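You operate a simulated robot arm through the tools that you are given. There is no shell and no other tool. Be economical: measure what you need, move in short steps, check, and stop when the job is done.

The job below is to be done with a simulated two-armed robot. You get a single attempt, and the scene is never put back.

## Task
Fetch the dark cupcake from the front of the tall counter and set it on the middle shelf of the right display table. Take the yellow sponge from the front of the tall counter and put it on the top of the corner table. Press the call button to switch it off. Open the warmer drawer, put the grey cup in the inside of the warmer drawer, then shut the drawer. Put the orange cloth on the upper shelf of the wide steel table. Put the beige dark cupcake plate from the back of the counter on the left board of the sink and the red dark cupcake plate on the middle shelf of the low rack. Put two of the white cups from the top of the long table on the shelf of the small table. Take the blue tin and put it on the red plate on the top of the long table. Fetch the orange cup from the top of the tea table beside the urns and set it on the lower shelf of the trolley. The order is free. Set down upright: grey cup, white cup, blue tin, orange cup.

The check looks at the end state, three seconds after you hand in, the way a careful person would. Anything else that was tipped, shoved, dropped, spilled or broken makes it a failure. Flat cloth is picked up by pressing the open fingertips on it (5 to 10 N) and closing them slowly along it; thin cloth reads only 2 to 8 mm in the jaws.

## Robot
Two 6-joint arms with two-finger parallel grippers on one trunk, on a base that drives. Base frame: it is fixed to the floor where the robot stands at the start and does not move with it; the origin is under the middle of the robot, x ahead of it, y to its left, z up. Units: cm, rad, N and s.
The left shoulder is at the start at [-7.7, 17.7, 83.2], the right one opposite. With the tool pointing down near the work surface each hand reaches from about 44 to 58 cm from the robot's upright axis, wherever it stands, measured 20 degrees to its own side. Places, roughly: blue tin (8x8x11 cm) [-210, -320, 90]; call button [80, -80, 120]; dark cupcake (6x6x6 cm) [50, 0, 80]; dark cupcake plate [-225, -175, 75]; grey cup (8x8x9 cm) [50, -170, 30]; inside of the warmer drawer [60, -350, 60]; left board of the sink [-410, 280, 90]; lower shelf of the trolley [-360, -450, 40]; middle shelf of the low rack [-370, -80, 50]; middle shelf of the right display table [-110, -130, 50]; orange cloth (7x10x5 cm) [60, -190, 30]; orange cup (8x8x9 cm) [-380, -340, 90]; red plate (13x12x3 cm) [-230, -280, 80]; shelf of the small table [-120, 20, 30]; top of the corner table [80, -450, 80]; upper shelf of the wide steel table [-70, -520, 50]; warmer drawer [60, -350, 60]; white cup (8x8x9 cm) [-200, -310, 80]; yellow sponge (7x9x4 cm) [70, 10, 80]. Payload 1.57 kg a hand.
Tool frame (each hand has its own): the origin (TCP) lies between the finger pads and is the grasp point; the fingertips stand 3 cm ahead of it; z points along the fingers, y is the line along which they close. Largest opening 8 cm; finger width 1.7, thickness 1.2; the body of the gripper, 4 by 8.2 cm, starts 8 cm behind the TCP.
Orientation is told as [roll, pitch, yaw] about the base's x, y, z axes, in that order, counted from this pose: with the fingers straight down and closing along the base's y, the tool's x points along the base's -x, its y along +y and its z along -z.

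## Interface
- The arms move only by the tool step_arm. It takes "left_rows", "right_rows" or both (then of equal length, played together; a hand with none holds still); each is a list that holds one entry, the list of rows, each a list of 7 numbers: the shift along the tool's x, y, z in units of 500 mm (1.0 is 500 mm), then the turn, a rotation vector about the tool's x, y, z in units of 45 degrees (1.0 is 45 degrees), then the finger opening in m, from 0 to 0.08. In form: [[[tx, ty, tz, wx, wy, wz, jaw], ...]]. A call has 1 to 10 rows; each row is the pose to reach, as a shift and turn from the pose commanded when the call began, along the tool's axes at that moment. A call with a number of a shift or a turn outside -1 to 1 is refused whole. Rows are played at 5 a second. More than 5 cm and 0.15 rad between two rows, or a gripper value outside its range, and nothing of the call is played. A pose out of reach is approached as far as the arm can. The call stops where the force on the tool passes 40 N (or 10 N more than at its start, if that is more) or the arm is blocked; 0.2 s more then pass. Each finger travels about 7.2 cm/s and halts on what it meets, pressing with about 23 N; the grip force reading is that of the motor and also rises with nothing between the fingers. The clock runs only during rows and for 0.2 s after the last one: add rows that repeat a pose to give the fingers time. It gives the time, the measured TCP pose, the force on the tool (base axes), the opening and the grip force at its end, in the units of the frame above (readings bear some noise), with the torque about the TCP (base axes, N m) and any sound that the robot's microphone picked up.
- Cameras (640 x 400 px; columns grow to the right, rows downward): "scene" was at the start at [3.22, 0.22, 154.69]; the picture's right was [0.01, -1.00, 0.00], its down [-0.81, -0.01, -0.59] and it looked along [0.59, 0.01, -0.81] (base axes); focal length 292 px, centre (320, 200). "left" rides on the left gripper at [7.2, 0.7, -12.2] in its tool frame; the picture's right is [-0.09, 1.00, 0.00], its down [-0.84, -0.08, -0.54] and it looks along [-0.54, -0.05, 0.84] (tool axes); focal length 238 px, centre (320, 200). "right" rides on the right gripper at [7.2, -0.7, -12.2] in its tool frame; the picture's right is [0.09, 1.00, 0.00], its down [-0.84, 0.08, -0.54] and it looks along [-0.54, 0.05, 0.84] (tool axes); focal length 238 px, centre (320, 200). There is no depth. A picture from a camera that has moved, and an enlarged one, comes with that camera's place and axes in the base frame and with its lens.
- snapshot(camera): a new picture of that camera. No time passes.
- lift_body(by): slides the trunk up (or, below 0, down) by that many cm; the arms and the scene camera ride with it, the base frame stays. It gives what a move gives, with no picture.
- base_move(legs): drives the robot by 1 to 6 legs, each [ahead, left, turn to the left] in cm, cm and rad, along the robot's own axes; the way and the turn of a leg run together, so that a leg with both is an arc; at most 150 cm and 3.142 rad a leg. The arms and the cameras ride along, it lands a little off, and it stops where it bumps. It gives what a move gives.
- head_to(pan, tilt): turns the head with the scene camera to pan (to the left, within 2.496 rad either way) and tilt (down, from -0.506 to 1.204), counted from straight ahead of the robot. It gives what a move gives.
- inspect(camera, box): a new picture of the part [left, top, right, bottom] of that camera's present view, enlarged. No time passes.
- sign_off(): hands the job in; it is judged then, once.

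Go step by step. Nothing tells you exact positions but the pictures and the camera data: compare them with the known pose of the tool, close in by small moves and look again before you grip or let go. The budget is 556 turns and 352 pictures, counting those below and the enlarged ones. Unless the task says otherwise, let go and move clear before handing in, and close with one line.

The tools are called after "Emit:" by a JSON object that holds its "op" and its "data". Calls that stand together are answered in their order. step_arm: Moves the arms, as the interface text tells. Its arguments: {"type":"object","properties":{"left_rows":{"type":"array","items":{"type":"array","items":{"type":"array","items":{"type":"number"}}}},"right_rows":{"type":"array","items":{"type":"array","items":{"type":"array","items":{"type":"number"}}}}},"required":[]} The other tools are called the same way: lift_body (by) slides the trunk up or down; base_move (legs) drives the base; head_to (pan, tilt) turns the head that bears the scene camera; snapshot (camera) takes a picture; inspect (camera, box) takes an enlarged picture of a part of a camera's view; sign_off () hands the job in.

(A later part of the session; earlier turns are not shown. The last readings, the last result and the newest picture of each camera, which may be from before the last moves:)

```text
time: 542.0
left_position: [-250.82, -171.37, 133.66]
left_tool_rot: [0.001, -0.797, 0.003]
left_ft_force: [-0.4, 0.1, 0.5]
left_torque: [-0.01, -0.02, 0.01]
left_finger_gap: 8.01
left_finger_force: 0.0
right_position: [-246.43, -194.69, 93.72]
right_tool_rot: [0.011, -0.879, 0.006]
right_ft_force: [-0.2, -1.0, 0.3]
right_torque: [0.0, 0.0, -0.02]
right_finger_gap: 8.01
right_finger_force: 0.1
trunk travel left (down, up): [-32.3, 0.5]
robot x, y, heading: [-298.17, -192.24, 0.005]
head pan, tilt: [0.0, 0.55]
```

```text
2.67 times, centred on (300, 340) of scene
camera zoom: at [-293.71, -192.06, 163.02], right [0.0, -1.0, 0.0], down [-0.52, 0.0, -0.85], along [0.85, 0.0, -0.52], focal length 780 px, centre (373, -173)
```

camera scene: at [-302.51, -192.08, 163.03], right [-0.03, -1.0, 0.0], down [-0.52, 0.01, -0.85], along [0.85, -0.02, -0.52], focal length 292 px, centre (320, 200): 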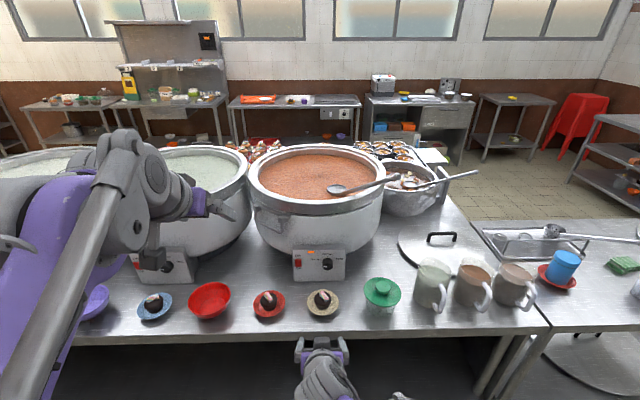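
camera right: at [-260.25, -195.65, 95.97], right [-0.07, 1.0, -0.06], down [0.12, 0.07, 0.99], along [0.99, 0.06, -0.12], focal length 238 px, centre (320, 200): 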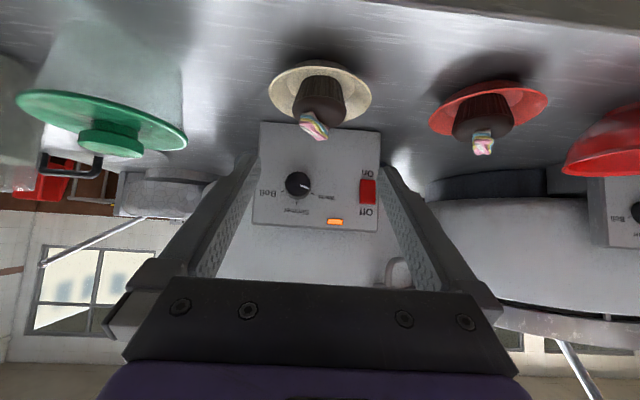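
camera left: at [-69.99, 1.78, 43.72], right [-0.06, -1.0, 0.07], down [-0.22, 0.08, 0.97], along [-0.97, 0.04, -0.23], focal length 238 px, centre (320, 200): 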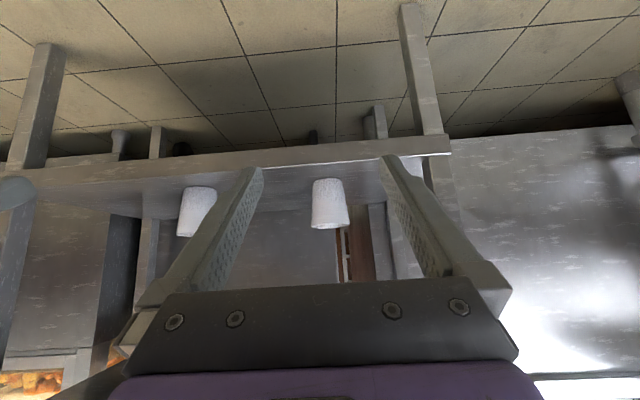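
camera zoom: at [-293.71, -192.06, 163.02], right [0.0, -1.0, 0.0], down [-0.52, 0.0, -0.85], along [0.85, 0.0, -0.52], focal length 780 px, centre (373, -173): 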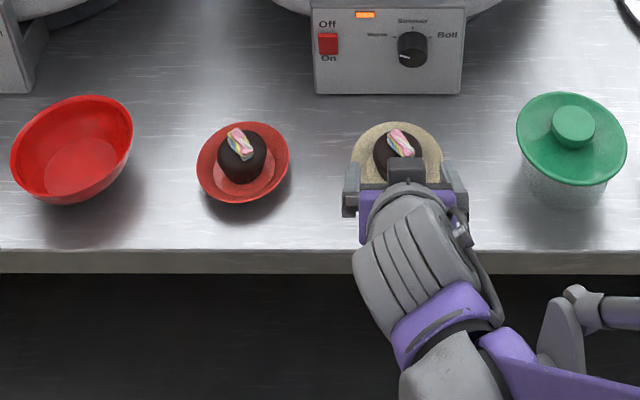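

Emit:
{"op": "step_arm", "data": {"right_rows": [[[0, -0.006, 0.07, 0, 0, 0, 0.08], [0, -0.006, 0.13, 0, 0, 0, 0.08], [0, -0.006, 0.19, 0, 0, 0, 0.08], [0, -0.006, 0.231, 0, 0, 0, 0.08], [0, -0.006, 0.231, 0, 0, 0, 0.08]]]}}

Emit:
{"op": "snapshot", "data": {"camera": "right"}}

```text
time: 543.2
left_position: [-250.67, -171.37, 133.7]
left_tool_rot: [0.003, -0.798, 0.004]
left_ft_force: [0.2, -0.3, 0.9]
left_torque: [0.01, 0.02, -0.03]
left_finger_gap: 8.04
left_finger_force: 0.0
right_position: [-237.52, -195.08, 86.18]
right_tool_rot: [0.01, -0.878, 0.005]
right_ft_force: [0.7, -0.7, -0.6]
right_torque: [0.02, 0.0, -0.01]
right_finger_gap: 7.99
right_finger_force: 0.1
trunk travel left (down, up): [-32.3, 0.5]
robot x, y, heading: [-297.96, -192.46, 0.006]
head pan, tilt: [0.0, 0.55]
```

```text
171 pictures are left
camera right: at [-251.41, -195.93, 88.46], right [-0.07, 1.0, -0.06], down [0.12, 0.07, 0.99], along [0.99, 0.06, -0.12], focal length 238 px, centre (320, 200)
```

right: 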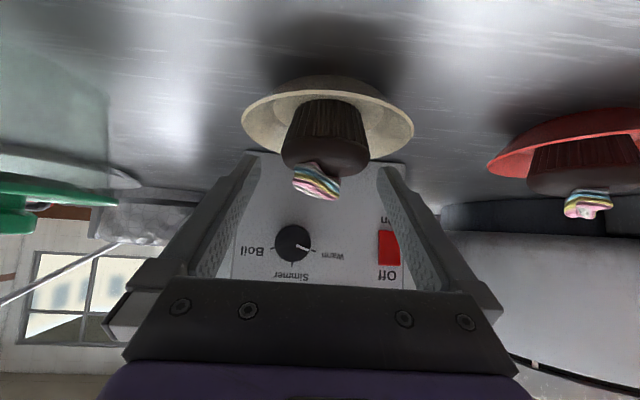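

The cupcake sits low in the dish. I narrow the fingers, drop about 1 cm further, and test whether dish and cupcake lift together.

Emit:
{"op": "step_arm", "data": {"right_rows": [[[0.01, 0.005, 0, 0, 0, 0, 0.072], [0.0266, 0.005, -0.004, 0, 0, 0, 0.068], [0.0266, 0.005, -0.004, 0, 0, 0, 0.068]]]}}

Emit:
{"op": "step_arm", "data": {"right_rows": [[[0, 0, 0, 0, 0, 0, 0.06], [0, 0, 0, 0, 0, 0, 0.05], [0, 0, 0, 0, 0, 0, 0.04], [0, 0, 0, 0, 0, 0, 0.04]]]}}

Emit:
{"op": "snapshot", "data": {"camera": "right"}}

```text
time: 544.0
left_position: [-250.63, -171.42, 133.71]
left_tool_rot: [0.003, -0.798, 0.004]
left_ft_force: [-0.3, 0.0, 0.2]
left_torque: [0.03, 0.02, 0.01]
left_finger_gap: 7.98
left_finger_force: 0.0
right_position: [-238.61, -194.7, 85.37]
right_tool_rot: [0.011, -0.878, 0.005]
right_ft_force: [1.0, 0.1, 0.5]
right_torque: [0.03, 0.03, -0.04]
right_finger_gap: 6.83
right_finger_force: 0.0
trunk travel left (down, up): [-32.3, 0.5]
robot x, y, heading: [-298.42, -192.3, 0.007]
head pan, tilt: [0.0, 0.55]
```

```text
time: 545.0
left_position: [-250.63, -171.34, 133.67]
left_tool_rot: [0.003, -0.797, 0.003]
left_ft_force: [0.1, -0.4, 0.2]
left_torque: [-0.02, -0.03, 0.03]
left_finger_gap: 8.02
left_finger_force: 0.1
right_position: [-238.52, -194.77, 85.3]
right_tool_rot: [0.012, -0.878, 0.006]
right_ft_force: [-0.1, 0.3, 0.6]
right_torque: [0.04, 0.01, 0.02]
right_finger_gap: 5.67
right_finger_force: 22.7
trunk travel left (down, up): [-32.3, 0.5]
robot x, y, heading: [-298.29, -192.36, 0.004]
head pan, tilt: [0.0, 0.55]
```

```text
170 pictures are left
camera right: at [-252.43, -195.64, 87.6], right [-0.07, 1.0, -0.06], down [0.12, 0.07, 0.99], along [0.99, 0.06, -0.12], focal length 238 px, centre (320, 200)
```

right: 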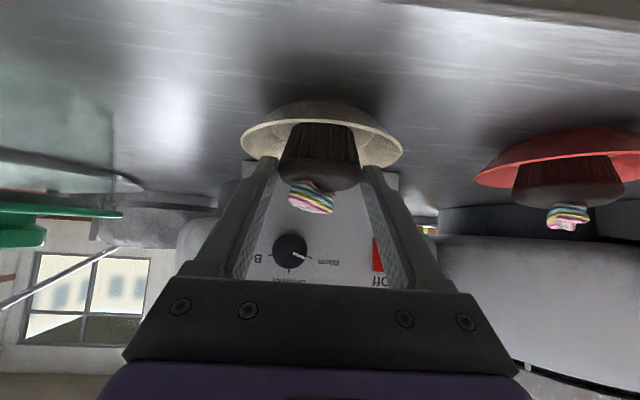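

Gripped at 5.7 cm. I lift 2 cm to test.

Emit:
{"op": "step_arm", "data": {"right_rows": [[[-0.01, 0, -0.0085, 0, 0, 0, 0.04], [-0.02, 0, -0.017, 0, 0, 0, 0.04], [-0.0308, 0, -0.0256, 0, 0, 0, 0.04], [-0.0308, 0, -0.0256, 0, 0, 0, 0.04]]]}}

Emit:
{"op": "snapshot", "data": {"camera": "right"}}

```text
time: 546.0
left_position: [-250.66, -171.48, 133.72]
left_tool_rot: [0.001, -0.799, 0.002]
left_ft_force: [0.1, 0.2, 0.1]
left_torque: [-0.01, 0.02, 0.0]
left_finger_gap: 7.99
left_finger_force: 0.1
right_position: [-238.56, -194.81, 87.24]
right_tool_rot: [0.011, -0.878, 0.006]
right_ft_force: [0.2, 0.0, -1.5]
right_torque: [0.0, 0.02, 0.01]
right_finger_gap: 5.65
right_finger_force: 22.9
trunk travel left (down, up): [-32.3, 0.5]
robot x, y, heading: [-298.53, -192.26, 0.004]
head pan, tilt: [0.0, 0.55]
```

```text
169 pictures are left
camera right: at [-252.4, -195.62, 89.59], right [-0.07, 1.0, -0.06], down [0.12, 0.07, 0.99], along [0.99, 0.06, -0.12], focal length 238 px, centre (320, 200)
```

right: 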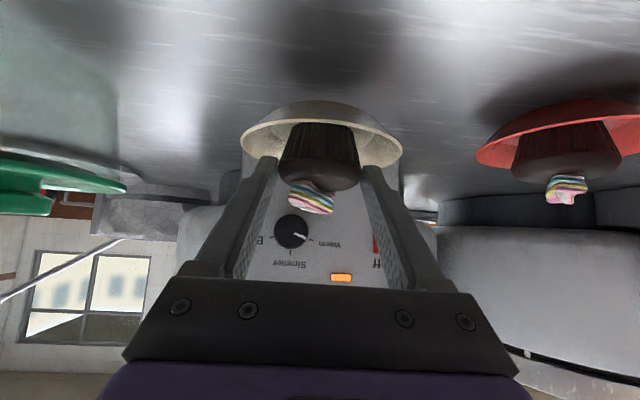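

Dish and cupcake lift as one. I raise it, and bring the left hand down before the red one.

Emit:
{"op": "step_arm", "data": {"left_rows": [[[0.052, -0.012, 0.065, 0, 0, 0, 0.08], [0.103, -0.023, 0.13, 0, 0, 0, 0.08], [0.155, -0.035, 0.196, 0, 0, 0, 0.08], [0.207, -0.046, 0.26, 0, 0, 0, 0.08], [0.258, -0.058, 0.326, 0, 0, 0, 0.08], [0.31, -0.07, 0.391, 0, 0, 0, 0.08], [0.362, -0.081, 0.456, 0, 0, 0, 0.08], [0.414, -0.093, 0.52, 0, 0, 0, 0.08], [0.465, -0.104, 0.587, 0, 0, 0, 0.08], [0.517, -0.116, 0.652, 0, 0, 0, 0.08]]], "right_rows": [[[-0.02, 0, -0.016, 0, 0, 0, 0.04], [-0.04, 0, -0.032, 0, 0, 0, 0.04], [-0.06, 0, -0.048, 0, 0, 0, 0.04], [-0.08, 0, -0.065, 0, 0, 0, 0.04], [-0.1, 0, -0.08, 0, 0, 0, 0.04], [-0.12, 0, -0.1, 0, 0, 0, 0.04], [-0.14, 0, -0.116, 0, 0, 0, 0.04], [-0.16, 0, -0.132, 0, 0, 0, 0.04], [-0.185, 0, -0.154, 0, 0, 0, 0.04], [-0.185, 0, -0.154, 0, 0, 0, 0.04]]]}}

Emit:
{"op": "snapshot", "data": {"camera": "left"}}

Emit:
{"op": "snapshot", "data": {"camera": "scene"}}

```text
time: 548.2
left_position: [-245.31, -176.93, 92.3]
left_tool_rot: [0.003, -0.798, 0.003]
left_ft_force: [0.9, -0.3, -0.4]
left_torque: [0.04, -0.01, -0.02]
left_finger_gap: 8.01
left_finger_force: 0.0
right_position: [-238.4, -194.7, 99.43]
right_tool_rot: [0.011, -0.878, 0.006]
right_ft_force: [1.0, -0.1, -1.6]
right_torque: [0.02, 0.02, 0.01]
right_finger_gap: 5.64
right_finger_force: 22.8
trunk travel left (down, up): [-32.3, 0.5]
robot x, y, heading: [-298.54, -192.11, -0.001]
head pan, tilt: [0.0, 0.55]
```

```text
168 pictures are left
camera left: at [-258.97, -176.27, 95.57], right [0.06, 1.0, 0.07], down [0.2, -0.08, 0.98], along [0.98, -0.05, -0.2], focal length 238 px, centre (320, 200)
```

left: 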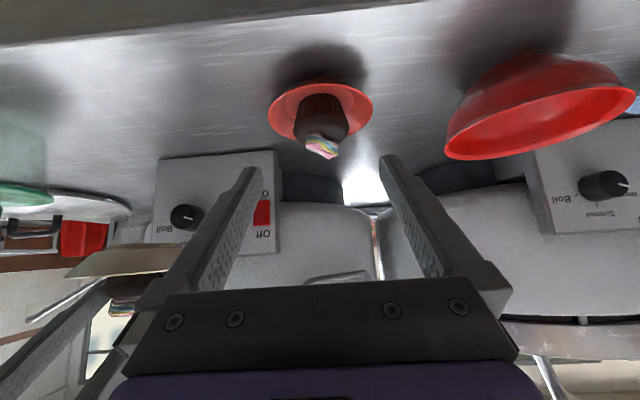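

```text
167 pictures are left
camera scene: at [-293.44, -192.05, 163.02], right [0.0, -1.0, 0.0], down [-0.52, 0.0, -0.85], along [0.85, 0.0, -0.52], focal length 292 px, centre (320, 200)
```

scene: 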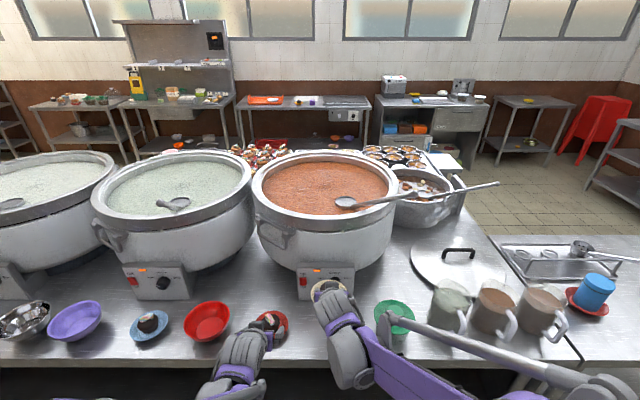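

Red dish centred at (−237.2, −176.8). I advance with narrowed fingers, grip and lift.

Emit:
{"op": "step_arm", "data": {"left_rows": [[[0, 0.004, 0.07, 0, 0, 0, 0.075], [0, 0.004, 0.13, 0, 0, 0, 0.07], [0, 0.004, 0.17, 0, 0, 0, 0.068], [0, 0.004, 0.199, 0, 0, 0, 0.068], [0, 0.004, 0.199, 0, 0, 0, 0.068]]]}}

Emit:
{"op": "snapshot", "data": {"camera": "left"}}

```text
time: 549.4
left_position: [-238.2, -176.9, 85.41]
left_tool_rot: [0.002, -0.798, 0.003]
left_ft_force: [0.0, -0.6, 0.2]
left_torque: [0.03, 0.0, -0.03]
left_finger_gap: 6.8
left_finger_force: 0.1
right_position: [-238.46, -194.79, 99.47]
right_tool_rot: [0.01, -0.878, 0.005]
right_ft_force: [-0.2, -0.1, -0.1]
right_torque: [-0.01, 0.03, 0.04]
right_finger_gap: 5.67
right_finger_force: 22.2
trunk travel left (down, up): [-32.3, 0.5]
robot x, y, heading: [-298.36, -192.26, 0.004]
head pan, tilt: [0.0, 0.55]
```

```text
166 pictures are left
camera left: at [-251.95, -176.21, 88.87], right [0.06, 1.0, 0.07], down [0.2, -0.08, 0.98], along [0.98, -0.05, -0.2], focal length 238 px, centre (320, 200)
```

left: 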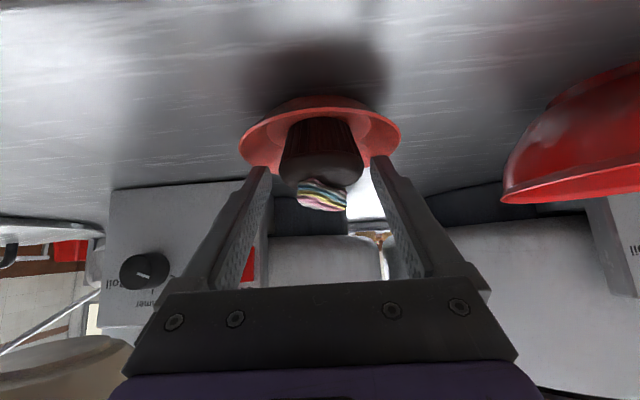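

Emit:
{"op": "step_arm", "data": {"left_rows": [[[0, 0, 0, 0, 0, 0, 0.06], [0, 0, 0, 0, 0, 0, 0.05], [0, 0, 0, 0, 0, 0, 0.04], [0, 0, 0, 0, 0, 0, 0.04], [-0.02, 0, -0.02, 0, 0, 0, 0.04], [-0.07, 0, -0.07, 0, 0, 0, 0.04], [-0.13, 0, -0.13, 0, 0, 0, 0.04], [-0.2, 0, -0.195, 0, 0, 0, 0.04], [-0.2, 0, -0.195, 0, 0, 0, 0.04]]]}}

Emit:
{"op": "base_move", "data": {"legs": [[-6, 0, 0]]}}

Emit:
{"op": "snapshot", "data": {"camera": "left"}}

Emit:
{"op": "snapshot", "data": {"camera": "scene"}}

```text
time: 551.4
left_position: [-238.12, -176.83, 99.43]
left_tool_rot: [0.003, -0.799, 0.004]
left_ft_force: [-0.8, -0.5, -0.8]
left_torque: [0.02, 0.03, -0.04]
left_finger_gap: 5.69
left_finger_force: 22.9
right_position: [-238.42, -194.88, 99.39]
right_tool_rot: [0.01, -0.878, 0.005]
right_ft_force: [0.2, 0.5, -1.1]
right_torque: [0.02, 0.0, 0.0]
right_finger_gap: 5.61
right_finger_force: 22.9
trunk travel left (down, up): [-32.3, 0.5]
robot x, y, heading: [-298.05, -191.94, -0.001]
head pan, tilt: [0.0, 0.55]
```

```text
time: 552.4
left_position: [-243.85, -176.99, 99.41]
left_tool_rot: [0.001, -0.798, 0.003]
left_ft_force: [-1.0, 0.3, -1.1]
left_torque: [-0.03, 0.01, 0.05]
left_finger_gap: 5.67
left_finger_force: 23.0
right_position: [-244.12, -194.82, 99.45]
right_tool_rot: [0.01, -0.88, 0.004]
right_ft_force: [0.3, -0.6, -0.9]
right_torque: [0.03, 0.03, -0.01]
right_finger_gap: 5.64
right_finger_force: 22.9
trunk travel left (down, up): [-32.3, 0.5]
robot x, y, heading: [-304.25, -192.45, 0.002]
head pan, tilt: [0.0, 0.55]
```

```text
165 pictures are left
camera left: at [-257.63, -176.21, 102.75], right [0.06, 1.0, 0.07], down [0.2, -0.08, 0.98], along [0.98, -0.05, -0.2], focal length 238 px, centre (320, 200)
```

left: 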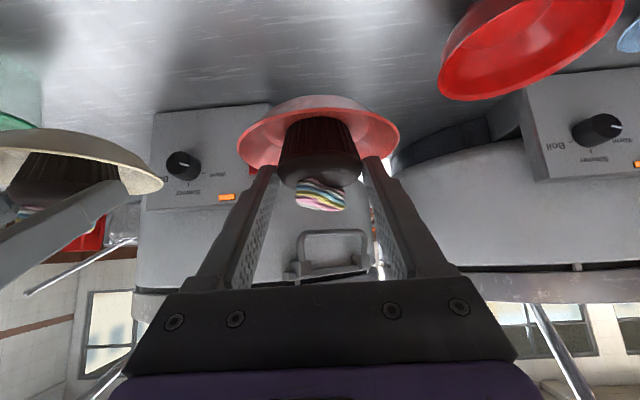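

```text
164 pictures are left
camera scene: at [-299.32, -192.06, 163.06], right [0.0, -1.0, 0.0], down [-0.52, 0.0, -0.85], along [0.85, 0.0, -0.52], focal length 292 px, centre (320, 200)
```

scene: 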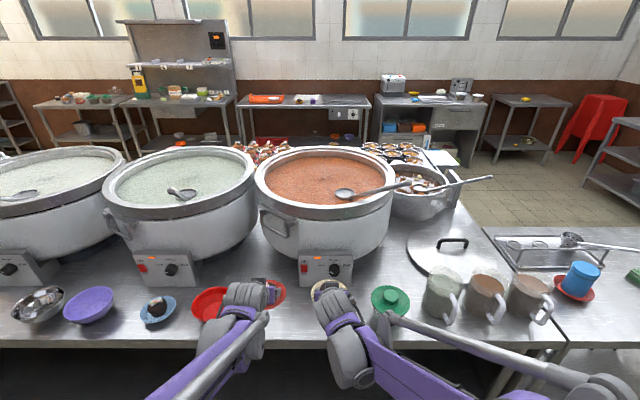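

Both dishes are held. I retract the hands, turn north, and look for the low rack on the west side.

Emit:
{"op": "step_arm", "data": {"left_rows": [[[0.05, 0, -0.05, 0, 0, 0, 0.04], [0.1, 0, -0.1, 0, 0, 0, 0.04], [0.15, 0, -0.15, 0, 0, 0, 0.04], [0.195, 0, -0.2, 0, 0, 0, 0.04]]], "right_rows": [[[0.045, 0, -0.054, 0, 0, 0, 0.04], [0.09, 0, -0.108, 0, 0, 0, 0.04], [0.135, 0, -0.162, 0, 0, 0, 0.04], [0.179, 0, -0.215, 0, 0, 0, 0.04]]]}}

Emit:
{"op": "base_move", "data": {"legs": [[0, 0, 1.571], [45, 0, 0]]}}

Emit:
{"op": "head_to", "data": {"pan": 0.75, "tilt": 0.45}}

Emit:
{"op": "snapshot", "data": {"camera": "scene"}}

```text
time: 553.4
left_position: [-258.39, -177.1, 99.48]
left_tool_rot: [0.003, -0.8, 0.004]
left_ft_force: [-0.4, 0.4, -1.6]
left_torque: [-0.01, -0.01, 0.02]
left_finger_gap: 5.67
left_finger_force: 23.0
right_position: [-258.54, -195.16, 99.37]
right_tool_rot: [0.01, -0.879, 0.005]
right_ft_force: [-0.6, -0.4, -1.4]
right_torque: [0.0, 0.0, -0.01]
right_finger_gap: 5.66
right_finger_force: 23.0
trunk travel left (down, up): [-32.3, 0.5]
robot x, y, heading: [-304.33, -192.24, 0.004]
head pan, tilt: [0.0, 0.55]
```

```text
time: 560.0
left_position: [-321.41, -101.56, 99.19]
left_tool_rot: [0.003, -0.8, 1.594]
left_ft_force: [0.2, -0.1, -1.8]
left_torque: [-0.05, -0.01, -0.01]
left_finger_gap: 5.69
left_finger_force: 22.9
right_position: [-303.27, -101.49, 99.27]
right_tool_rot: [0.009, -0.878, 1.597]
right_ft_force: [1.1, 0.1, -0.4]
right_torque: [-0.01, -0.01, -0.01]
right_finger_gap: 5.64
right_finger_force: 23.1
trunk travel left (down, up): [-32.3, 0.5]
robot x, y, heading: [-305.33, -147.08, 1.599]
head pan, tilt: [0.0, 0.55]
```

```text
time: 561.0
left_position: [-321.41, -101.67, 99.41]
left_tool_rot: [0.002, -0.798, 1.595]
left_ft_force: [0.3, -0.4, -1.8]
left_torque: [-0.04, -0.01, 0.02]
left_finger_gap: 5.67
left_finger_force: 23.1
right_position: [-303.41, -101.51, 99.22]
right_tool_rot: [0.009, -0.877, 1.596]
right_ft_force: [-1.0, 0.0, -0.3]
right_torque: [-0.01, -0.01, 0.02]
right_finger_gap: 5.63
right_finger_force: 23.2
trunk travel left (down, up): [-32.3, 0.5]
robot x, y, heading: [-305.3, -146.93, 1.596]
head pan, tilt: [0.75, 0.45]
```

```text
163 pictures are left
camera scene: at [-311.62, -144.89, 163.93], right [0.71, 0.7, 0.0], down [0.3, -0.31, -0.9], along [-0.63, 0.64, -0.44], focal length 292 px, centre (320, 200)
```

scene: 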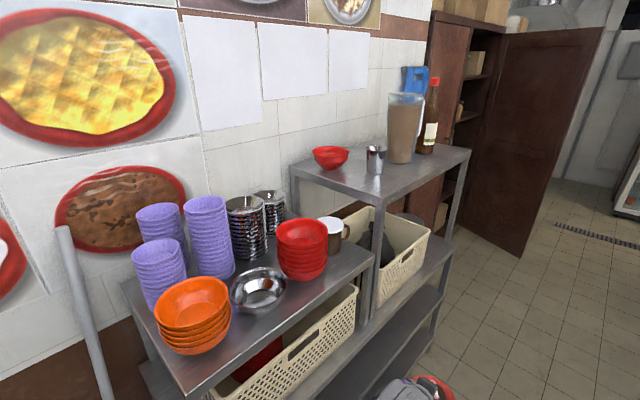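

The rack stands along the west wall. I lower the trunk and look at its shelves from y≈−90.

Emit:
{"op": "base_move", "data": {"legs": [[50, -12, -0.025]]}}

Emit:
{"op": "lift_body", "data": {"by": -30}}

Emit:
{"op": "head_to", "data": {"pan": 1.6, "tilt": 0.75}}

Emit:
{"op": "snapshot", "data": {"camera": "scene"}}

```text
time: 564.0
left_position: [-309.08, -51.64, 99.3]
left_tool_rot: [0.002, -0.798, 1.57]
left_ft_force: [0.4, 0.3, -1.1]
left_torque: [-0.03, 0.0, 0.0]
left_finger_gap: 5.67
left_finger_force: 22.8
right_position: [-291.12, -51.8, 99.39]
right_tool_rot: [0.01, -0.878, 1.572]
right_ft_force: [0.5, 0.1, -1.7]
right_torque: [-0.02, 0.01, -0.01]
right_finger_gap: 5.64
right_finger_force: 23.6
trunk travel left (down, up): [-32.3, 0.5]
robot x, y, heading: [-294.56, -97.33, 1.568]
head pan, tilt: [0.75, 0.45]
```

```text
time: 567.0
left_position: [-309.16, -51.57, 69.39]
left_tool_rot: [0.003, -0.798, 1.571]
left_ft_force: [0.4, -0.3, -0.6]
left_torque: [-0.03, -0.02, -0.02]
left_finger_gap: 5.67
left_finger_force: 22.8
right_position: [-291.07, -51.73, 69.31]
right_tool_rot: [0.01, -0.879, 1.574]
right_ft_force: [-0.7, 0.5, -1.1]
right_torque: [-0.01, -0.01, -0.01]
right_finger_gap: 5.66
right_finger_force: 22.5
trunk travel left (down, up): [-2.3, 30.5]
robot x, y, heading: [-293.96, -97.2, 1.571]
head pan, tilt: [0.75, 0.45]
```

```text
time: 568.2
left_position: [-309.08, -51.58, 69.33]
left_tool_rot: [0.001, -0.798, 1.57]
left_ft_force: [-0.2, 0.1, -1.3]
left_torque: [0.0, -0.03, 0.0]
left_finger_gap: 5.66
left_finger_force: 23.0
right_position: [-290.97, -51.79, 69.24]
right_tool_rot: [0.011, -0.879, 1.572]
right_ft_force: [-0.4, -0.2, -1.2]
right_torque: [0.0, 0.01, -0.03]
right_finger_gap: 5.64
right_finger_force: 22.6
trunk travel left (down, up): [-2.3, 30.5]
robot x, y, heading: [-294.15, -97.73, 1.571]
head pan, tilt: [1.6, 0.75]
```

```text
162 pictures are left
camera scene: at [-302.44, -97.01, 130.1], right [-0.03, 1.0, 0.0], down [0.68, 0.02, -0.73], along [-0.73, -0.02, -0.68], focal length 292 px, centre (320, 200)
```

scene: 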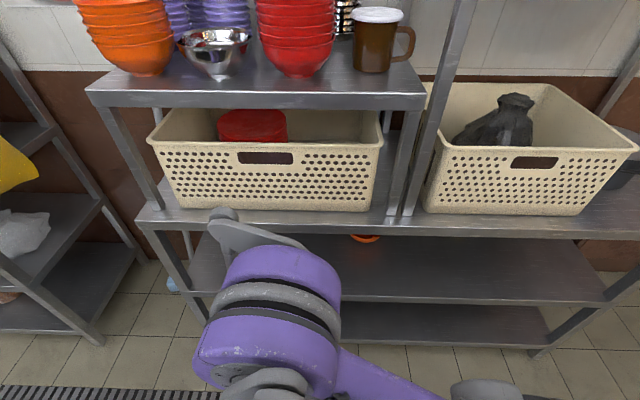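

The rack: front x≈−346, middle shelf z≈50 with just an orange bowl at the back. I raise up, shift east, and turn west.

Emit:
{"op": "lift_body", "data": {"by": 30}}

Emit:
{"op": "base_move", "data": {"legs": [[0, -12, 0], [0, 0, 1.571]]}}

Emit:
{"op": "head_to", "data": {"pan": 0, "tilt": 0.7}}

Emit:
{"op": "snapshot", "data": {"camera": "scene"}}

```text
time: 571.2
left_position: [-309.09, -51.62, 99.29]
left_tool_rot: [0.0, -0.799, 1.57]
left_ft_force: [-0.5, -0.3, -1.4]
left_torque: [-0.02, 0.01, -0.01]
left_finger_gap: 5.69
left_finger_force: 23.5
right_position: [-291.13, -51.85, 99.27]
right_tool_rot: [0.01, -0.878, 1.573]
right_ft_force: [-0.1, -0.7, -1.3]
right_torque: [-0.02, -0.01, 0.03]
right_finger_gap: 5.63
right_finger_force: 22.6
trunk travel left (down, up): [-32.3, 0.5]
robot x, y, heading: [-294.33, -97.87, 1.574]
head pan, tilt: [1.6, 0.75]
```

```text
time: 576.7
left_position: [-328.27, -112.36, 99.32]
left_tool_rot: [0.001, -0.797, 3.14]
left_ft_force: [-0.4, 0.1, -1.4]
left_torque: [0.03, -0.01, 0.01]
left_finger_gap: 5.67
left_finger_force: 23.1
right_position: [-328.02, -94.39, 99.27]
right_tool_rot: [0.01, -0.878, -3.14]
right_ft_force: [0.3, -0.2, -1.5]
right_torque: [-0.03, 0.01, -0.02]
right_finger_gap: 5.63
right_finger_force: 23.3
trunk travel left (down, up): [-32.3, 0.5]
robot x, y, heading: [-281.87, -97.44, 3.144]
head pan, tilt: [1.6, 0.75]
```

```text
time: 578.4
left_position: [-328.1, -112.39, 99.42]
left_tool_rot: [0.003, -0.797, 3.143]
left_ft_force: [-0.6, -0.1, -0.8]
left_torque: [-0.03, -0.04, -0.01]
left_finger_gap: 5.68
left_finger_force: 22.4
right_position: [-328.01, -94.45, 99.25]
right_tool_rot: [0.01, -0.878, -3.142]
right_ft_force: [-0.3, -0.9, -0.9]
right_torque: [-0.07, -0.02, 0.01]
right_finger_gap: 5.62
right_finger_force: 22.6
trunk travel left (down, up): [-32.3, 0.5]
robot x, y, heading: [-282.36, -97.3, 3.142]
head pan, tilt: [0.0, 0.7]
```

```text
161 pictures are left
camera scene: at [-286.38, -97.41, 161.71], right [0.0, 1.0, 0.0], down [0.64, 0.0, -0.76], along [-0.76, 0.0, -0.64], focal length 292 px, centre (320, 200)
```

scene: 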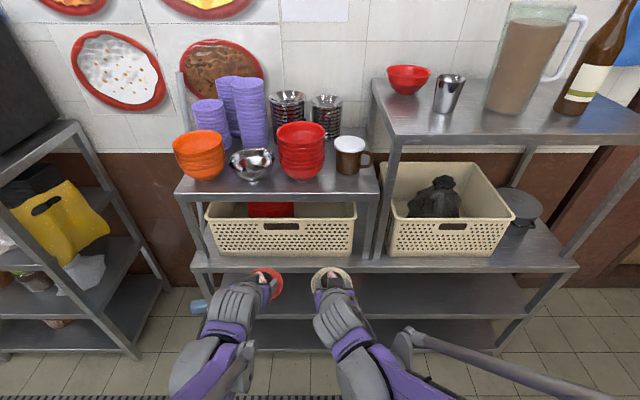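

I lower the trunk, extend the left hand a little, and approach the middle shelf.

Emit:
{"op": "lift_body", "data": {"by": -30}}

Emit:
{"op": "step_arm", "data": {"left_rows": [[[0.005, 0, 0.06, 0, 0, 0, 0.04], [0.01, 0, 0.12, 0, 0, 0, 0.04], [0.014, 0, 0.18, 0, 0, 0, 0.04], [0.017, 0, 0.24, 0, 0, 0, 0.04]]]}}

Emit:
{"op": "snapshot", "data": {"camera": "left"}}

Emit:
{"op": "snapshot", "data": {"camera": "scene"}}

```text
time: 581.4
left_position: [-328.21, -112.36, 69.36]
left_tool_rot: [0.0, -0.798, 3.143]
left_ft_force: [-0.2, 0.8, -1.1]
left_torque: [0.0, -0.02, 0.0]
left_finger_gap: 5.68
left_finger_force: 23.0
right_position: [-327.96, -94.42, 69.31]
right_tool_rot: [0.01, -0.878, -3.14]
right_ft_force: [0.5, -0.1, -1.5]
right_torque: [-0.01, 0.0, 0.0]
right_finger_gap: 5.61
right_finger_force: 23.1
trunk travel left (down, up): [-2.3, 30.5]
robot x, y, heading: [-282.27, -97.68, 3.136]
head pan, tilt: [0.0, 0.7]
```

```text
time: 582.4
left_position: [-336.23, -112.62, 60.39]
left_tool_rot: [0.001, -0.798, 3.142]
left_ft_force: [-0.4, 0.1, -0.7]
left_torque: [-0.03, -0.02, 0.0]
left_finger_gap: 5.68
left_finger_force: 23.0
right_position: [-328.13, -94.5, 69.28]
right_tool_rot: [0.012, -0.879, -3.138]
right_ft_force: [0.8, -0.4, -0.8]
right_torque: [-0.03, -0.02, -0.02]
right_finger_gap: 5.63
right_finger_force: 23.3
trunk travel left (down, up): [-2.3, 30.5]
robot x, y, heading: [-282.41, -97.38, 3.142]
head pan, tilt: [0.0, 0.7]
```

```text
160 pictures are left
camera left: at [-322.38, -113.04, 63.67], right [-0.06, -1.0, 0.07], down [-0.2, 0.08, 0.98], along [-0.98, 0.05, -0.2], focal length 238 px, centre (320, 200)
```

left: 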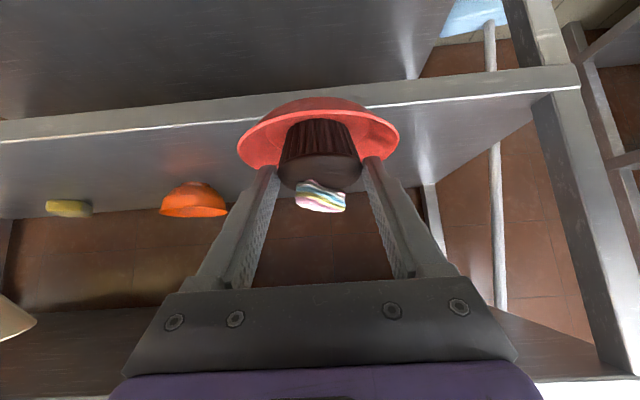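

```text
159 pictures are left
camera scene: at [-291.38, -97.41, 130.52], right [0.0, 1.0, 0.0], down [0.64, 0.0, -0.76], along [-0.76, 0.0, -0.64], focal length 292 px, centre (320, 200)
```

scene: 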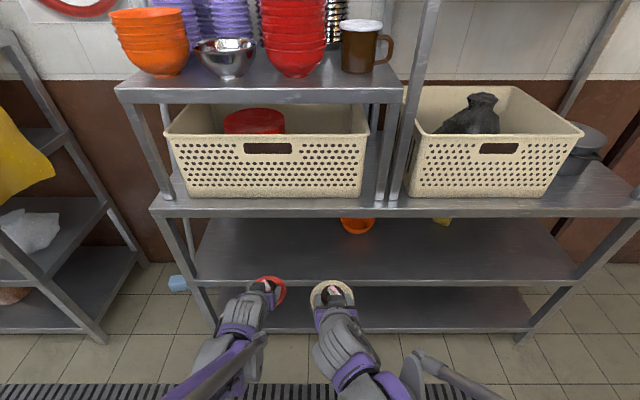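

Shelf z≈49, edge x≈−347. I drive 12 cm and extend 8 cm over the shelf.

Emit:
{"op": "base_move", "data": {"legs": [[12, 0, 0]]}}

Emit:
{"op": "step_arm", "data": {"left_rows": [[[-0.05, 0, 0.052, 0, 0, 0, 0.04], [-0.09, 0, 0.093, 0, 0, 0, 0.04], [-0.112, 0, 0.115, 0, 0, 0, 0.04], [-0.112, 0, 0.115, 0, 0, 0, 0.04]]]}}

Emit:
{"op": "snapshot", "data": {"camera": "left"}}

```text
time: 583.6
left_position: [-348.08, -112.5, 60.43]
left_tool_rot: [0.001, -0.796, 3.141]
left_ft_force: [-0.6, -0.5, -1.2]
left_torque: [0.01, -0.06, -0.01]
left_finger_gap: 5.66
left_finger_force: 23.0
right_position: [-339.94, -94.37, 69.16]
right_tool_rot: [0.012, -0.878, -3.142]
right_ft_force: [-0.5, 0.7, -0.8]
right_torque: [-0.02, -0.01, 0.01]
right_finger_gap: 5.6
right_finger_force: 23.0
trunk travel left (down, up): [-2.3, 30.5]
robot x, y, heading: [-294.08, -97.63, 3.14]
head pan, tilt: [0.0, 0.7]
```

```text
time: 584.6
left_position: [-356.05, -112.49, 60.31]
left_tool_rot: [0.001, -0.797, 3.143]
left_ft_force: [0.4, 0.1, -1.5]
left_torque: [0.01, -0.04, 0.03]
left_finger_gap: 5.67
left_finger_force: 22.6
right_position: [-339.89, -94.41, 69.23]
right_tool_rot: [0.011, -0.879, -3.143]
right_ft_force: [-0.5, 0.0, -0.9]
right_torque: [-0.02, -0.02, 0.04]
right_finger_gap: 5.61
right_finger_force: 22.8
trunk travel left (down, up): [-2.3, 30.5]
robot x, y, heading: [-294.15, -97.46, 3.141]
head pan, tilt: [0.0, 0.7]
```

```text
158 pictures are left
camera left: at [-342.33, -113.02, 63.65], right [-0.06, -1.0, 0.07], down [-0.2, 0.08, 0.98], along [-0.98, 0.05, -0.2], focal length 238 px, centre (320, 200)
```

left: 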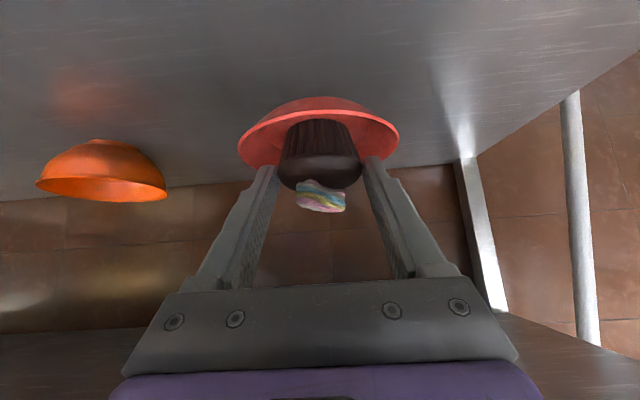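

Emit:
{"op": "step_arm", "data": {"left_rows": [[[0.0215, 0, 0.021, 0, 0, 0, 0.04], [0.043, 0, 0.042, 0, 0, 0, 0.04], [0.0645, 0, 0.063, 0, 0, 0, 0.04], [0.0745, 0, 0.0726, 0, 0, 0, 0.04], [0.0816, 0, 0.0796, 0, 0, 0, 0.04], [0.0888, 0, 0.0865, 0, 0, 0, 0.04], [0.0945, 0, 0.092, 0, 0, 0, 0.04]]]}}

Emit:
{"op": "snapshot", "data": {"camera": "left"}}

```text
time: 586.2
left_position: [-356.04, -112.5, 53.82]
left_tool_rot: [0.003, -0.798, 3.141]
left_ft_force: [0.1, 0.2, -0.8]
left_torque: [-0.03, -0.03, -0.01]
left_finger_gap: 5.66
left_finger_force: 23.5
right_position: [-340.07, -94.46, 69.34]
right_tool_rot: [0.01, -0.878, -3.141]
right_ft_force: [-0.5, -0.9, -0.7]
right_torque: [-0.03, -0.04, -0.01]
right_finger_gap: 5.61
right_finger_force: 23.0
trunk travel left (down, up): [-2.3, 30.5]
robot x, y, heading: [-294.05, -97.26, 3.138]
head pan, tilt: [0.0, 0.7]
```

```text
157 pictures are left
camera left: at [-342.31, -112.98, 57.08], right [-0.06, -1.0, 0.07], down [-0.2, 0.08, 0.98], along [-0.98, 0.05, -0.2], focal length 238 px, centre (320, 200)
```

left: 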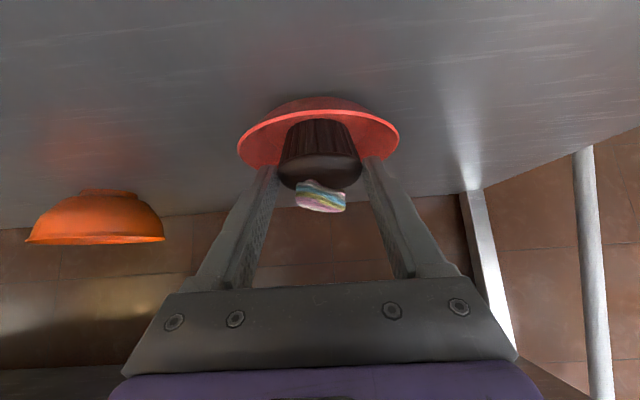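

Not yet in contact; I continue in small steps.

Emit:
{"op": "step_arm", "data": {"left_rows": [[[0.006, 0, 0.0058, 0, 0, 0, 0.04], [0.012, 0, 0.0116, 0, 0, 0, 0.04], [0.018, 0, 0.0175, 0, 0, 0, 0.04], [0.024, 0, 0.0234, 0, 0, 0, 0.04], [0.03, 0, 0.0292, 0, 0, 0, 0.04], [0.036, 0, 0.035, 0, 0, 0, 0.04], [0.042, 0, 0.041, 0, 0, 0, 0.04]]]}}

Emit:
{"op": "snapshot", "data": {"camera": "left"}}

```text
time: 587.6
left_position: [-356.13, -112.63, 51.72]
left_tool_rot: [0.004, -0.807, 3.139]
left_ft_force: [4.7, -0.3, 21.5]
left_torque: [0.01, 0.14, 0.0]
left_finger_gap: 5.38
left_finger_force: 23.3
right_position: [-339.85, -94.41, 69.44]
right_tool_rot: [0.01, -0.879, -3.143]
right_ft_force: [0.1, 0.0, -1.3]
right_torque: [-0.01, -0.03, 0.0]
right_finger_gap: 5.61
right_finger_force: 22.9
trunk travel left (down, up): [-2.3, 30.5]
robot x, y, heading: [-294.11, -97.7, 3.141]
head pan, tilt: [0.0, 0.7]
stopped in row 7 (left hand): the force on the tool passed its limit at 44 N (the readings are from after the stop); the commanded pose is now the measured one
```

```text
156 pictures are left
camera left: at [-342.34, -113.08, 54.9], right [-0.06, -1.0, 0.07], down [-0.19, 0.08, 0.98], along [-0.98, 0.05, -0.19], focal length 238 px, centre (320, 200)
```

left: 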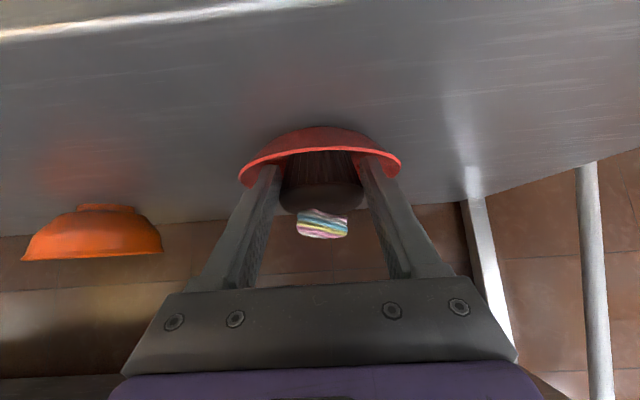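

Contact made. I open just enough to free it, then withdraw along the tool before opening fully.

Emit:
{"op": "step_arm", "data": {"left_rows": [[[-0.004, 0, -0.004, 0, 0, 0, 0.058], [-0.008, 0, -0.008, 0, 0, 0, 0.063], [-0.008, 0, -0.008, 0, 0, 0, 0.066], [-0.008, 0, -0.03, 0, 0, 0, 0.068], [-0.008, 0, -0.07, 0, 0, 0, 0.07], [-0.008, 0, -0.12, 0, 0, 0, 0.08], [-0.008, 0, -0.18, 0, 0, 0, 0.08]]]}}

Emit:
{"op": "snapshot", "data": {"camera": "left"}}

```text
time: 589.2
left_position: [-350.01, -112.48, 57.98]
left_tool_rot: [0.0, -0.804, 3.139]
left_ft_force: [0.8, 0.0, 0.2]
left_torque: [0.05, -0.04, 0.0]
left_finger_gap: 8.0
left_finger_force: 0.0
right_position: [-340.03, -94.46, 69.26]
right_tool_rot: [0.01, -0.878, -3.143]
right_ft_force: [-0.6, 0.4, -0.9]
right_torque: [-0.01, -0.03, -0.03]
right_finger_gap: 5.61
right_finger_force: 23.0
trunk travel left (down, up): [-2.3, 30.5]
robot x, y, heading: [-293.9, -97.48, 3.148]
head pan, tilt: [0.0, 0.7]
```

```text
155 pictures are left
camera left: at [-336.19, -113.12, 61.29], right [-0.06, -1.0, 0.07], down [-0.19, 0.08, 0.98], along [-0.98, 0.05, -0.19], focal length 238 px, centre (320, 200)
```

left: 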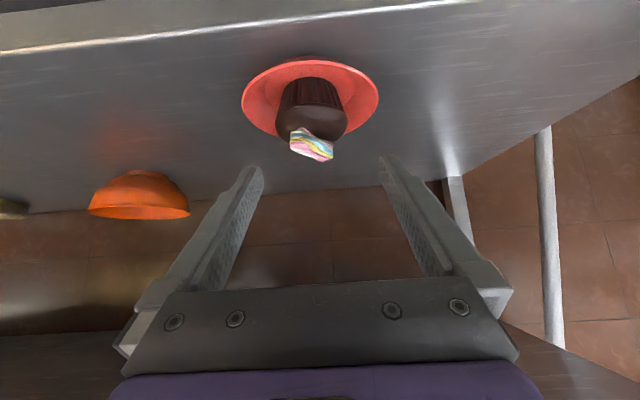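

The red dish sits well on the middle shelf. I back off, raise the trunk, turn north and head up the aisle toward the sink.

Emit:
{"op": "base_move", "data": {"legs": [[12, 0, 0]]}}

```text
time: 590.6
left_position: [-361.8, -112.54, 58.04]
left_tool_rot: [0.001, -0.804, 3.139]
left_ft_force: [0.8, -0.2, -0.2]
left_torque: [0.04, -0.01, -0.01]
left_finger_gap: 8.01
left_finger_force: 0.0
right_position: [-351.24, -94.29, 69.21]
right_tool_rot: [0.01, -0.876, 3.141]
right_ft_force: [-0.4, 0.8, -1.3]
right_torque: [0.02, -0.03, 0.0]
right_finger_gap: 5.61
right_finger_force: 23.5
trunk travel left (down, up): [-2.3, 30.5]
robot x, y, heading: [-306.11, -97.83, 3.137]
head pan, tilt: [0.0, 0.7]
stopped in leg 1: the force on the tool passed its limit at 102 N (the readings are from after the stop); the commanded pose is now the measured one
```

I mistakenly drove forward. Let me look at once before moving.

Emit:
{"op": "snapshot", "data": {"camera": "left"}}

Emit:
{"op": "snapshot", "data": {"camera": "right"}}

Emit:
{"op": "snapshot", "data": {"camera": "scene"}}

```text
154 pictures are left
camera left: at [-347.96, -113.04, 61.24], right [-0.07, -1.0, 0.07], down [-0.19, 0.08, 0.98], along [-0.98, 0.05, -0.19], focal length 238 px, centre (320, 200)
```

left: 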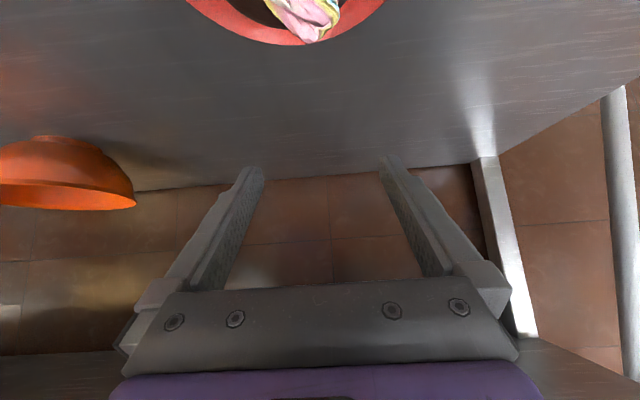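

```text
153 pictures are left
camera right: at [-337.27, -93.56, 71.53], right [0.07, -1.0, -0.06], down [-0.12, -0.07, 0.99], along [-0.99, -0.06, -0.12], focal length 238 px, centre (320, 200)
```

right: 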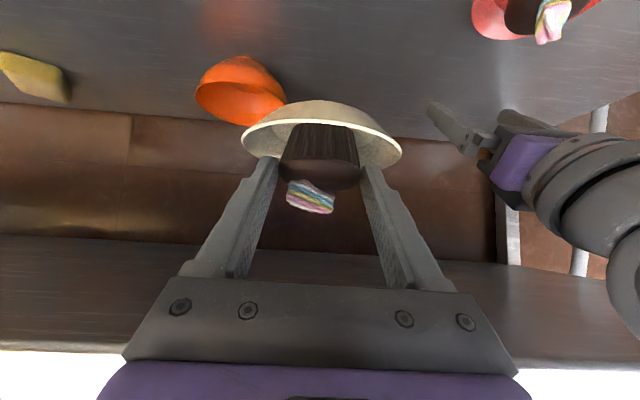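

```text
152 pictures are left
camera scene: at [-314.96, -97.36, 130.53], right [0.0, 1.0, 0.0], down [0.64, 0.0, -0.76], along [-0.76, 0.0, -0.64], focal length 292 px, centre (320, 200)
```

scene: 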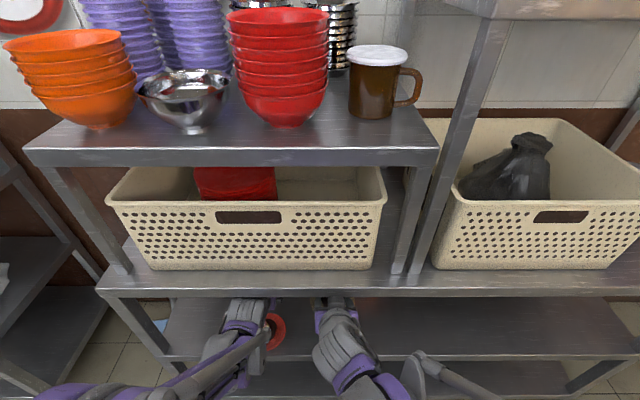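

The hand slid over the dish and likely met the upper shelf's edge; the dish is still upright but sits near the shelf's front edge. I back straight out and look.

Emit:
{"op": "base_move", "data": {"legs": [[-18, 0, 0]]}}

Emit:
{"op": "snapshot", "data": {"camera": "left"}}

Emit:
{"op": "snapshot", "data": {"camera": "scene"}}

```text
time: 592.1
left_position: [-343.77, -112.37, 57.93]
left_tool_rot: [0.002, -0.804, 3.135]
left_ft_force: [-0.5, -0.6, 0.6]
left_torque: [0.04, 0.01, -0.01]
left_finger_gap: 7.97
left_finger_force: 0.0
right_position: [-333.2, -94.24, 69.26]
right_tool_rot: [0.01, -0.879, 3.14]
right_ft_force: [-0.1, 0.1, -0.4]
right_torque: [0.01, -0.03, 0.01]
right_finger_gap: 5.6
right_finger_force: 22.8
trunk travel left (down, up): [-2.3, 30.5]
robot x, y, heading: [-287.88, -97.38, 3.133]
head pan, tilt: [0.0, 0.7]
```

```text
151 pictures are left
camera left: at [-329.94, -112.99, 61.26], right [-0.07, -1.0, 0.07], down [-0.19, 0.08, 0.98], along [-0.98, 0.05, -0.19], focal length 238 px, centre (320, 200)
```

left: 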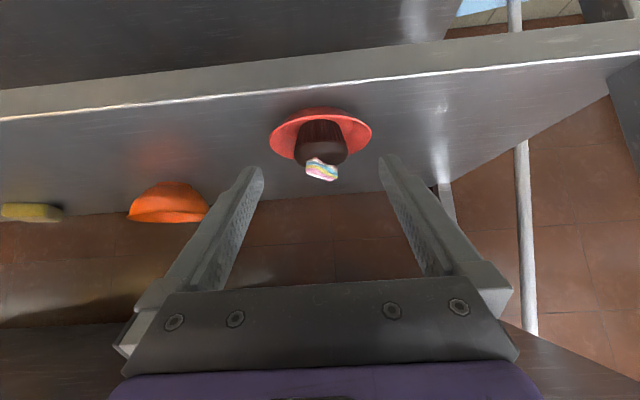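

```text
150 pictures are left
camera scene: at [-296.87, -97.41, 130.53], right [0.01, 1.0, 0.0], down [0.64, 0.0, -0.77], along [-0.77, 0.0, -0.64], focal length 292 px, centre (320, 200)
```

scene: 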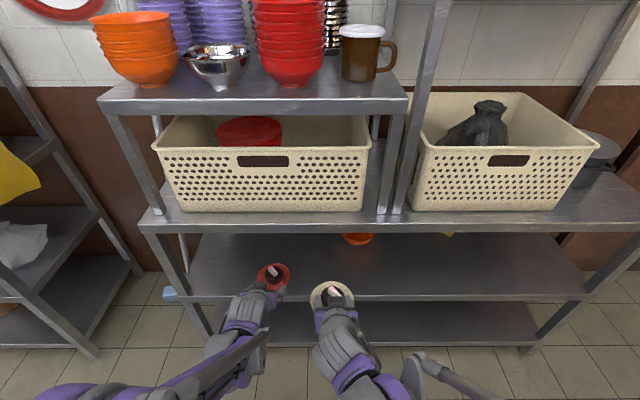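

The dish stands securely inside the shelf (about 5–7 cm in), nothing moved. Now I raise the trunk, turn north and drive toward the sink.

Emit:
{"op": "lift_body", "data": {"by": 30}}

Emit:
{"op": "base_move", "data": {"legs": [[-8, 0, 0], [0, 0, -1.562], [120, 0, 0], [60, 0, 0]]}}

Emit:
{"op": "head_to", "data": {"pan": 0.3, "tilt": 0.4}}

Emit:
{"op": "snapshot", "data": {"camera": "scene"}}

```text
time: 595.1
left_position: [-343.74, -112.36, 88.0]
left_tool_rot: [0.002, -0.805, 3.136]
left_ft_force: [-0.4, 0.5, -0.5]
left_torque: [0.0, 0.0, 0.03]
left_finger_gap: 7.98
left_finger_force: 0.0
right_position: [-333.19, -94.29, 99.16]
right_tool_rot: [0.01, -0.875, 3.137]
right_ft_force: [-0.8, 0.4, -1.0]
right_torque: [0.03, -0.03, 0.01]
right_finger_gap: 5.6
right_finger_force: 22.7
trunk travel left (down, up): [-32.3, 0.5]
robot x, y, heading: [-287.76, -97.57, 3.142]
head pan, tilt: [0.0, 0.7]
```

```text
time: 608.5
left_position: [-294.96, 136.23, 88.04]
left_tool_rot: [0.002, -0.805, 1.567]
left_ft_force: [0.3, 0.2, -0.1]
left_torque: [0.01, 0.02, 0.0]
left_finger_gap: 7.98
left_finger_force: 0.0
right_position: [-276.83, 125.81, 99.2]
right_tool_rot: [0.012, -0.875, 1.571]
right_ft_force: [0.5, -0.3, -0.8]
right_torque: [-0.02, 0.0, -0.01]
right_finger_gap: 5.58
right_finger_force: 23.1
trunk travel left (down, up): [-32.3, 0.5]
robot x, y, heading: [-280.0, 80.63, 1.565]
head pan, tilt: [0.0, 0.7]
```

```text
time: 609.3
left_position: [-294.9, 136.36, 88.18]
left_tool_rot: [0.002, -0.805, 1.567]
left_ft_force: [-0.5, -0.2, 0.6]
left_torque: [0.02, -0.01, -0.01]
left_finger_gap: 7.98
left_finger_force: 0.0
right_position: [-276.88, 125.86, 99.27]
right_tool_rot: [0.011, -0.877, 1.569]
right_ft_force: [-0.1, 0.2, -1.0]
right_torque: [-0.03, -0.01, 0.03]
right_finger_gap: 5.59
right_finger_force: 22.7
trunk travel left (down, up): [-32.3, 0.5]
robot x, y, heading: [-280.17, 80.52, 1.567]
head pan, tilt: [0.3, 0.4]
```

```text
149 pictures are left
camera scene: at [-282.77, 85.02, 164.39], right [0.96, 0.29, 0.0], down [0.11, -0.37, -0.92], along [-0.27, 0.88, -0.39], focal length 292 px, centre (320, 200)
```

scene: 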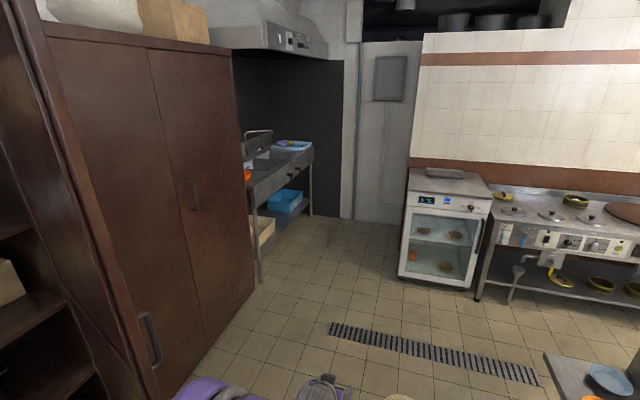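

The sink unit lies beyond the cabinet along the west wall, its left board near (−405, 280). I drive north to y≈275 and face it.

Emit:
{"op": "base_move", "data": {"legs": [[100, 0, 0], [98, 0, 0], [0, 0, 1.571]]}}

Emit:
{"op": "head_to", "data": {"pan": 0, "tilt": 0.5}}

Emit:
{"op": "snapshot", "data": {"camera": "scene"}}

```text
time: 619.0
left_position: [-298.73, 331.12, 88.02]
left_tool_rot: [0.003, -0.803, 1.594]
left_ft_force: [-0.1, 0.7, 0.8]
left_torque: [0.0, -0.01, -0.02]
left_finger_gap: 7.99
left_finger_force: 0.1
right_position: [-280.41, 321.17, 99.13]
right_tool_rot: [0.009, -0.876, 1.597]
right_ft_force: [-0.1, 0.2, -0.6]
right_torque: [0.0, 0.03, 0.0]
right_finger_gap: 5.57
right_finger_force: 22.8
trunk travel left (down, up): [-32.3, 0.5]
robot x, y, heading: [-282.58, 275.42, 1.592]
head pan, tilt: [0.3, 0.4]
stopped in leg 2: the robot was blocked; the commanded pose is now the measured one
```

```text
time: 619.8
left_position: [-298.8, 330.96, 87.95]
left_tool_rot: [0.002, -0.803, 1.593]
left_ft_force: [-0.8, 0.6, 0.1]
left_torque: [-0.01, 0.0, 0.01]
left_finger_gap: 8.01
left_finger_force: 0.0
right_position: [-280.32, 321.06, 99.21]
right_tool_rot: [0.01, -0.876, 1.597]
right_ft_force: [0.2, 0.5, -1.1]
right_torque: [-0.02, 0.02, 0.01]
right_finger_gap: 5.55
right_finger_force: 23.3
trunk travel left (down, up): [-32.3, 0.5]
robot x, y, heading: [-282.41, 275.37, 1.592]
head pan, tilt: [0.0, 0.499]
```

```text
148 pictures are left
camera scene: at [-282.51, 280.27, 163.48], right [1.0, 0.02, 0.0], down [0.01, -0.48, -0.88], along [-0.02, 0.88, -0.48], focal length 292 px, centre (320, 200)
```

scene: 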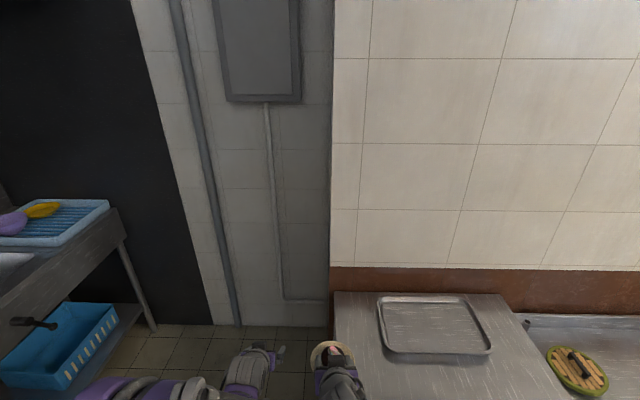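

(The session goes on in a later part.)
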